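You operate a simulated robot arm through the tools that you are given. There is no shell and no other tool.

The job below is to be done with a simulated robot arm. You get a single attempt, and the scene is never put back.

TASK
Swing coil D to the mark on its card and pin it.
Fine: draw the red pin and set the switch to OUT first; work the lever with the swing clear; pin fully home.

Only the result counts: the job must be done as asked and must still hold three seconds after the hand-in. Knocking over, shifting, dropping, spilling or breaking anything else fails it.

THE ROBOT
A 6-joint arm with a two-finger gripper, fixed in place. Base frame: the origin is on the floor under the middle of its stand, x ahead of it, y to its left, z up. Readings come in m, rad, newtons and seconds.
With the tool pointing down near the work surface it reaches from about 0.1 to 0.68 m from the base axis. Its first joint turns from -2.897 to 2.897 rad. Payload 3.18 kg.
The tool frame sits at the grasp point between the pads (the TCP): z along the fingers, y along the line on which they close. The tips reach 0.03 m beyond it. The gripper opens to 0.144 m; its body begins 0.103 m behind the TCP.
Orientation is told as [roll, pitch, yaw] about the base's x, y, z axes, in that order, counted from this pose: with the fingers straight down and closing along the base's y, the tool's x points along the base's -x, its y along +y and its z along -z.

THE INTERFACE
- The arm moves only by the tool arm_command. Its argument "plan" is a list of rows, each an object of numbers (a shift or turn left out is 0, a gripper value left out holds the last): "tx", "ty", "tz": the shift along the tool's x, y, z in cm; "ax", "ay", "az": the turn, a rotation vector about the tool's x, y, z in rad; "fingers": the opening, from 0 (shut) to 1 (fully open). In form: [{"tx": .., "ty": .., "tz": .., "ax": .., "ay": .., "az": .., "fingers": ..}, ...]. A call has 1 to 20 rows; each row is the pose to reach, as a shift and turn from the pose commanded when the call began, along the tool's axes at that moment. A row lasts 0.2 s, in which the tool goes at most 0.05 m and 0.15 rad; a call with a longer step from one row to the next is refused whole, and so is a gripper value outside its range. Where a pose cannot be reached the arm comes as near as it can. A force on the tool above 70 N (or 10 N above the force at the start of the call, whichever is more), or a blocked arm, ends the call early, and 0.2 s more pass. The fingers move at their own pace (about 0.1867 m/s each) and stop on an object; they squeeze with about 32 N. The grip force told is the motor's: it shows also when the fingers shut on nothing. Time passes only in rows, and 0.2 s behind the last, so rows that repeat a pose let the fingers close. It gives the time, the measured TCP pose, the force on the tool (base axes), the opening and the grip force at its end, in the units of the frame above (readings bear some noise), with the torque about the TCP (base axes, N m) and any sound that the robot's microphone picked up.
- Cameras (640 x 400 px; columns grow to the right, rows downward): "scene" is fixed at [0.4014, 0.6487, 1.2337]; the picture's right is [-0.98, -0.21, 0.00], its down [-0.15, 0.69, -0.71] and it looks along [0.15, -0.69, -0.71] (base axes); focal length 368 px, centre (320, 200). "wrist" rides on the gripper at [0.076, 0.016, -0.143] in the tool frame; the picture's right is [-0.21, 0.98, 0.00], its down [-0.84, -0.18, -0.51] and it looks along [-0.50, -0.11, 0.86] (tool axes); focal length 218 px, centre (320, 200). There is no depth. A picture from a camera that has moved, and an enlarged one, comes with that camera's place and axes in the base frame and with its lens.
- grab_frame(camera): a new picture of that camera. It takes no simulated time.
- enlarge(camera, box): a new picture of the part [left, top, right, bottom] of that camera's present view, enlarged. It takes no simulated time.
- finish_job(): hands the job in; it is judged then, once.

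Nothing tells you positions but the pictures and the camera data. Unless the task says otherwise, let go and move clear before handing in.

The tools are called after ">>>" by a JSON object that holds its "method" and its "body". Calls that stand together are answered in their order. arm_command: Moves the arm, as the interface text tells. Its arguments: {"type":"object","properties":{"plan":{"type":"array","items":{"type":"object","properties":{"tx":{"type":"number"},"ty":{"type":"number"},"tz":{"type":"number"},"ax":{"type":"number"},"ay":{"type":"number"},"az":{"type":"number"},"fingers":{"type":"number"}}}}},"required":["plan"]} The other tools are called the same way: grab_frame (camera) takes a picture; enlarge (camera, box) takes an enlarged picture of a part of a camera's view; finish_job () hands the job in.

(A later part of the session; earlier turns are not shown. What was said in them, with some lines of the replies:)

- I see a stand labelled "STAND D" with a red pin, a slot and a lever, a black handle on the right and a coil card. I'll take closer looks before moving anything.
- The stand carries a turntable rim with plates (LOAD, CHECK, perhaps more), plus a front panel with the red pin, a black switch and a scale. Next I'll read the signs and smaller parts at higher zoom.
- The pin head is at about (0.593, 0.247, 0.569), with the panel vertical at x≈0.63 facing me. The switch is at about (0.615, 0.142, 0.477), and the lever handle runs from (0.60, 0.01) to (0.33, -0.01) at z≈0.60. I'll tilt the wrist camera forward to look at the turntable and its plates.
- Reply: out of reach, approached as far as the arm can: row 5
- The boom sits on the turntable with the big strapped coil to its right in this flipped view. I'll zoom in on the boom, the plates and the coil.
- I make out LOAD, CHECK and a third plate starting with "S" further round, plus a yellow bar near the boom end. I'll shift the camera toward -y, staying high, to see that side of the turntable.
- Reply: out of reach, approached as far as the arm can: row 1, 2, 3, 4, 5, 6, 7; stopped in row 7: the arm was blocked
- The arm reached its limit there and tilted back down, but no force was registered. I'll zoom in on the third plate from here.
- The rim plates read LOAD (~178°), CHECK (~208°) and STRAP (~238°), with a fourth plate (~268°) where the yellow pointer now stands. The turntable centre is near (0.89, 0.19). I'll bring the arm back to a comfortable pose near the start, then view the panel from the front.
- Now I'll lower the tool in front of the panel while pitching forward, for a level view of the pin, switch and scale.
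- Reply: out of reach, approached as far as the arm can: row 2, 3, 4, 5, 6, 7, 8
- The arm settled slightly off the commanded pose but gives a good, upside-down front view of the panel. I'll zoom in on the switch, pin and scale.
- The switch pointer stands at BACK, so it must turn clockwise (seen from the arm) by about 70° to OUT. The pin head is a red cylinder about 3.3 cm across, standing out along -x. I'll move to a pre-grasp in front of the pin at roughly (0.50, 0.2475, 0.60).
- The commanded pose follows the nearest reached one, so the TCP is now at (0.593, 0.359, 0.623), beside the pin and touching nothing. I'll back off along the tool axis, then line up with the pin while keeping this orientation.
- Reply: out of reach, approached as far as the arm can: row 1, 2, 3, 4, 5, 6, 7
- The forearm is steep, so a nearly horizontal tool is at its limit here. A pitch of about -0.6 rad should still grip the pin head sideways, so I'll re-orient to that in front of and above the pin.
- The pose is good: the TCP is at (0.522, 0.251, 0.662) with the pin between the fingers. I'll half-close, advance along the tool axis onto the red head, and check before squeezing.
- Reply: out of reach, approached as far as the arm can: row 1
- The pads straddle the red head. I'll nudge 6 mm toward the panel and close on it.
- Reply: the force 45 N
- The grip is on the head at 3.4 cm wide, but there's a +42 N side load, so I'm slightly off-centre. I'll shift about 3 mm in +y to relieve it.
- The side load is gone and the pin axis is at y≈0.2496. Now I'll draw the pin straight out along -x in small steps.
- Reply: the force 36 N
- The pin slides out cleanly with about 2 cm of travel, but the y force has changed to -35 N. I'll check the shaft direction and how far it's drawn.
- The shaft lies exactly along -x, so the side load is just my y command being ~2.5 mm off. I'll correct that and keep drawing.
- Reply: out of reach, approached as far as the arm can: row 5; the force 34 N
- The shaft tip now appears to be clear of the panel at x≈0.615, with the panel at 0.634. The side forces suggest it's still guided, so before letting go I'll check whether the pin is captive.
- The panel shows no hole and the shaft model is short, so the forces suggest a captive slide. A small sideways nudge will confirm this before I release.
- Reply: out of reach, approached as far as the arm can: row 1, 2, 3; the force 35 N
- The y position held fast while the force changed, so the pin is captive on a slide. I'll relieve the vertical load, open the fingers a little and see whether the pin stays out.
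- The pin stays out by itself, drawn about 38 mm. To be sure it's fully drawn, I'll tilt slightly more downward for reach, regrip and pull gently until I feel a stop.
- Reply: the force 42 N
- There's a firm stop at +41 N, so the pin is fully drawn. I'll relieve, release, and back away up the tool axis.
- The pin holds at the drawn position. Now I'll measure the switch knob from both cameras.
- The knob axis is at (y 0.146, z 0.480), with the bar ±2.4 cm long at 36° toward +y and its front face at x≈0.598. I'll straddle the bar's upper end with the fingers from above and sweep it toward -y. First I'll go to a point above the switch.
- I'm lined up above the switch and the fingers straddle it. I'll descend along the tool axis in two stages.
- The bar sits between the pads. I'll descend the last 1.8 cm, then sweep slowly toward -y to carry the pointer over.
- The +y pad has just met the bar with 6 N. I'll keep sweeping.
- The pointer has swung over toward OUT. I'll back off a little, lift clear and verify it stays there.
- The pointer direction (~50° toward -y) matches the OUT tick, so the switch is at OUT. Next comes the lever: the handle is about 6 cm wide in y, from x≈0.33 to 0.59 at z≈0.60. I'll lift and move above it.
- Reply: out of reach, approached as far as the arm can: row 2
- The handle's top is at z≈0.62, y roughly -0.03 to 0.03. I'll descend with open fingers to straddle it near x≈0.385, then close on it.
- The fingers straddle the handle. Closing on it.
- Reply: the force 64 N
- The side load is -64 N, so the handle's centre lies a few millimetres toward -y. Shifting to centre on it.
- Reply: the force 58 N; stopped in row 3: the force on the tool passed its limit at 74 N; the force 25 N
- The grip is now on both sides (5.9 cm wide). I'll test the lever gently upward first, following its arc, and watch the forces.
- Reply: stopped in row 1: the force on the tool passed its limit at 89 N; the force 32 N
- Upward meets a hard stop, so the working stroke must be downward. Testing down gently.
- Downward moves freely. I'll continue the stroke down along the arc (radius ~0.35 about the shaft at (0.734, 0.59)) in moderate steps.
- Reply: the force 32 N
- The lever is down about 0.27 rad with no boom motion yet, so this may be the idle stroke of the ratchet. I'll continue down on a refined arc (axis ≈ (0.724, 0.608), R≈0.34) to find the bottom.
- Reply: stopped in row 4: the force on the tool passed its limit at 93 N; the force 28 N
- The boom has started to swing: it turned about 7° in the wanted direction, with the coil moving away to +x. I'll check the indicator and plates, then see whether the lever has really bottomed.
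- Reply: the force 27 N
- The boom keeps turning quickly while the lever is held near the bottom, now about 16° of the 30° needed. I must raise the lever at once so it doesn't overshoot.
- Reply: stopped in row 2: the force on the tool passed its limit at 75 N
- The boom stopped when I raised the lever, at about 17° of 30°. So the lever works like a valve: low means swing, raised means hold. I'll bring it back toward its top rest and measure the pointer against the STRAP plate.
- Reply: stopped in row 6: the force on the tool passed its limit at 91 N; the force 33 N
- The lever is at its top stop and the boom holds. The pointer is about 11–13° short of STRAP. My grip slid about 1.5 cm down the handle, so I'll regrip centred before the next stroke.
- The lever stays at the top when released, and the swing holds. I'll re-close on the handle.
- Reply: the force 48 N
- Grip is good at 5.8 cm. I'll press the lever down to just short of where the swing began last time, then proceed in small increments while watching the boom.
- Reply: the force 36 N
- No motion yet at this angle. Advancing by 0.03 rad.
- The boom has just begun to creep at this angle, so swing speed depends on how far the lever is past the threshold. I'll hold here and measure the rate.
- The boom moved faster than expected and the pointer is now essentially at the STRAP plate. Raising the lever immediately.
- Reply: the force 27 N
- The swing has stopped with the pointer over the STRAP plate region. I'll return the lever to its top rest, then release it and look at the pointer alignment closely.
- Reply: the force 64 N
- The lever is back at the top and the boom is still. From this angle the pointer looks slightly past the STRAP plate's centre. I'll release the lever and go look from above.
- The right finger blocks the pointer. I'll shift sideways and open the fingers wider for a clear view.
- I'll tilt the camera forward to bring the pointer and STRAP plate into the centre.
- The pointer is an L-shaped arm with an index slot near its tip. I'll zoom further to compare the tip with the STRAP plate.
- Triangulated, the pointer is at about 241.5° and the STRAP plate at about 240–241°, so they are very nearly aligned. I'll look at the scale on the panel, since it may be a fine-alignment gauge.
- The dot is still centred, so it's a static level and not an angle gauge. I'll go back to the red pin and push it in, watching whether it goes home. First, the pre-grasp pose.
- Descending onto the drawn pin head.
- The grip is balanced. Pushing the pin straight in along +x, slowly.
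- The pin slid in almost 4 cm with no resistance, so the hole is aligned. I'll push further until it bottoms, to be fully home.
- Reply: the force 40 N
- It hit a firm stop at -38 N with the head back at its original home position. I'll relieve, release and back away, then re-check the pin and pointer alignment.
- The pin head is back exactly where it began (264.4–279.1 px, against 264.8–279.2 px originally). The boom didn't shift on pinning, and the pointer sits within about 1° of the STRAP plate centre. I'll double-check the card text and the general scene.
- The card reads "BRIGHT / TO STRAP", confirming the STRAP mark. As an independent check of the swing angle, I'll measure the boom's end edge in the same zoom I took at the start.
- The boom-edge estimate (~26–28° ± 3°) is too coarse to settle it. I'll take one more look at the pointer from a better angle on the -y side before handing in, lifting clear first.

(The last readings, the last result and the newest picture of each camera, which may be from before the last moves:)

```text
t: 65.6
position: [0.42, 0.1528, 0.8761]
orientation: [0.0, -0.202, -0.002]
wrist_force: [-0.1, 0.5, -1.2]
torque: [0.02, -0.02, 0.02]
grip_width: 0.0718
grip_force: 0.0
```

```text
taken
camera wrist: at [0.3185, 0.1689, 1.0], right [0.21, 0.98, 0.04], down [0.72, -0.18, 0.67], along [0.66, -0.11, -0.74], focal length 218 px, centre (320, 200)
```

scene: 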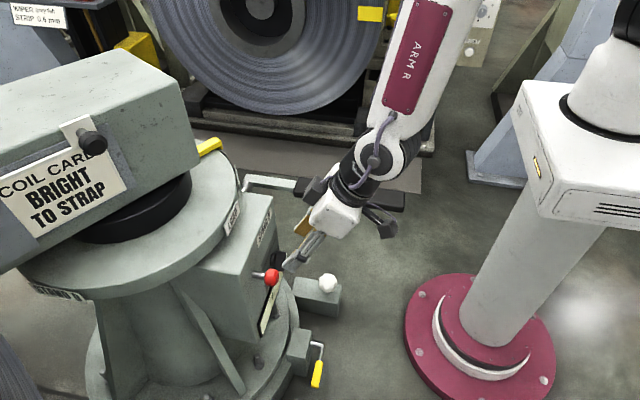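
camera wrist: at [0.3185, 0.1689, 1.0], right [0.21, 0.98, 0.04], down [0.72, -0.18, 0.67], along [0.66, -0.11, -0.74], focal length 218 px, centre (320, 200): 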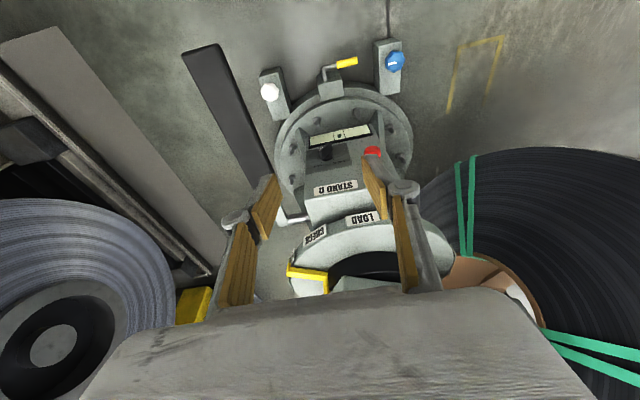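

>>> {"method": "arm_command", "body": {"plan": [{"tx": -1.65, "ty": -3.79, "tz": 0.67, "ax": -0.0155, "ay": -0.012, "az": -0.0605, "fingers": 0.5}, {"tx": -3.3, "ty": -7.58, "tz": 1.34, "ax": -0.031, "ay": -0.024, "az": -0.121, "fingers": 0.5}, {"tx": -4.95, "ty": -11.36, "tz": 2.01, "ax": -0.0465, "ay": -0.036, "az": -0.1815, "fingers": 0.7}, {"tx": -6.6, "ty": -15.15, "tz": 2.68, "ax": -0.062, "ay": -0.048, "az": -0.242, "fingers": 0.9}, {"tx": -8.25, "ty": -18.94, "tz": 3.35, "ax": -0.0775, "ay": -0.06, "az": -0.3025, "fingers": 0.95}, {"tx": -9.9, "ty": -22.73, "tz": 4.02, "ax": -0.093, "ay": -0.072, "az": -0.363, "fingers": 0.95}, {"tx": -11.55, "ty": -26.5, "tz": 4.69, "ax": -0.1085, "ay": -0.084, "az": -0.4235, "fingers": 0.95}, {"tx": -13.2, "ty": -30.3, "tz": 5.36, "ax": -0.124, "ay": -0.0958, "az": -0.484, "fingers": 0.95}, {"tx": -13.2, "ty": -30.3, "tz": 5.36, "ax": -0.124, "ay": -0.0958, "az": -0.484, "fingers": 0.95}]}}

>>> {"method": "grab_frame", "body": {"camera": "wrist"}}

>>> {"method": "grab_frame", "body": {"camera": "scene"}}

```text
t: 67.6
position: [0.5591, -0.1522, 0.8519]
orientation: [-0.002, -0.299, 0.5]
wrist_force: [0.6, 0.0, 0.6]
torque: [0.02, 0.02, -0.01]
grip_width: 0.1371
grip_force: 0.1
```

```text
taken
camera wrist: at [0.4522, -0.1936, 0.9656], right [-0.29, 0.95, 0.06], down [0.66, 0.16, 0.73], along [0.69, 0.25, -0.68], focal length 218 px, centre (320, 200)
```

wrist: 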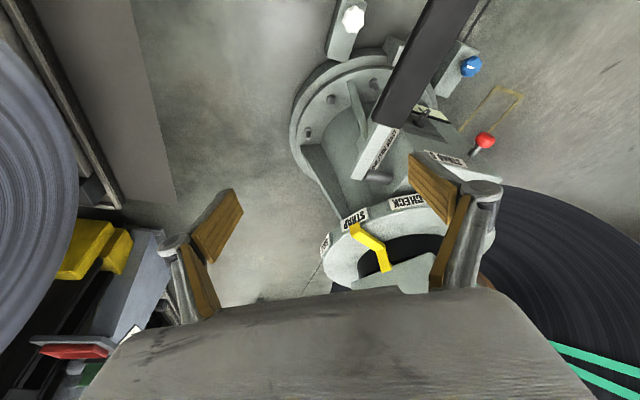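

```text
taken
```

scene: 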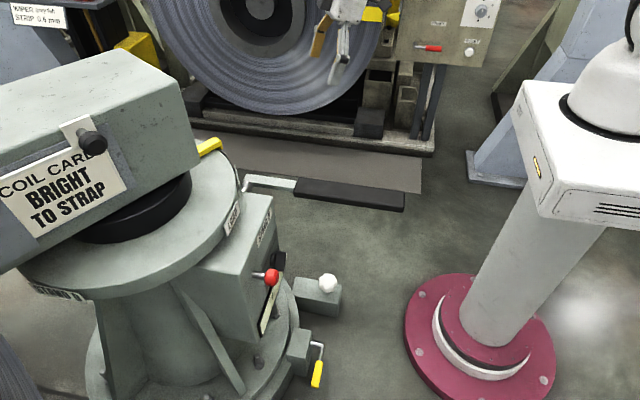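

This is an excellent view of the STRAP plate with the pointer tip at it. Zooming in.

>>> {"method": "enlarge", "body": {"camera": "wrist", "box": [312, 180, 424, 280]}}

>>> {"method": "enlarge", "body": {"camera": "wrist", "box": [330, 200, 394, 245]}}

```text
4.00 times, centred on (368, 230) of wrist
camera zoom: at [0.4522, -0.1936, 0.9656], right [-0.29, 0.95, 0.06], down [0.66, 0.16, 0.73], along [0.69, 0.25, -0.68], focal length 873 px, centre (128, 80)
```

zoom: 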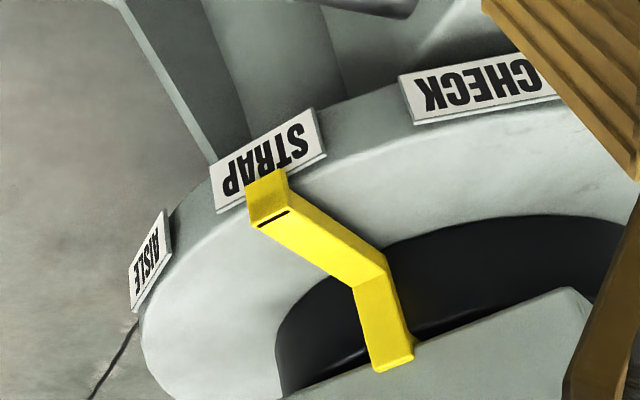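

```text
8.89 times, centred on (362, 222) of wrist
camera zoom: at [0.4522, -0.1936, 0.9656], right [-0.29, 0.95, 0.06], down [0.66, 0.16, 0.73], along [0.69, 0.25, -0.68], focal length 1940 px, centre (-53, 0)
```

zoom: 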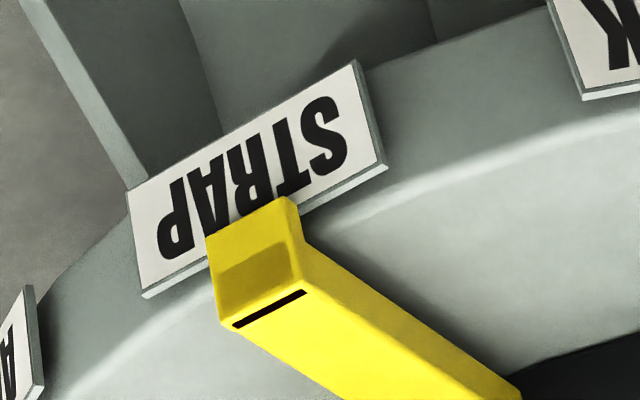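

From this side the pointer lip sits squarely on the middle of the STRAP plate, within about 0.5° (the next plate, where it started, reads AISLE). The pin is fully home, the switch is at OUT, the lever is at rest and the arm is clear, so I'm handing in.

>>> {"method": "finish_job", "body": {}}

```text
The job is handed in.
```

Coil D is swung to the STRAP mark named on its card ("BRIGHT TO STRAP") and pinned there. I handed the job in; no result has come back yet.

- **Swing:** The pointer started at AISLE and now sits on the middle of the STRAP plate, within about half a degree. It did not shift when the pin went in.
- **Pin:** I drew the red pin to its stop first. I then pushed it back in until it hit its stop, with the head back where it was at the start.
- **Switch:** I turned it from BACK to OUT after drawing the pin and before touching the lever.
- **Lever:** It acts like a valve: the boom swings while the lever is held low and stops when it is raised. I used two strokes and left it at its top rest.

I saw nothing else knocked or moved. The gripper has let go and the arm is clear of the swing.
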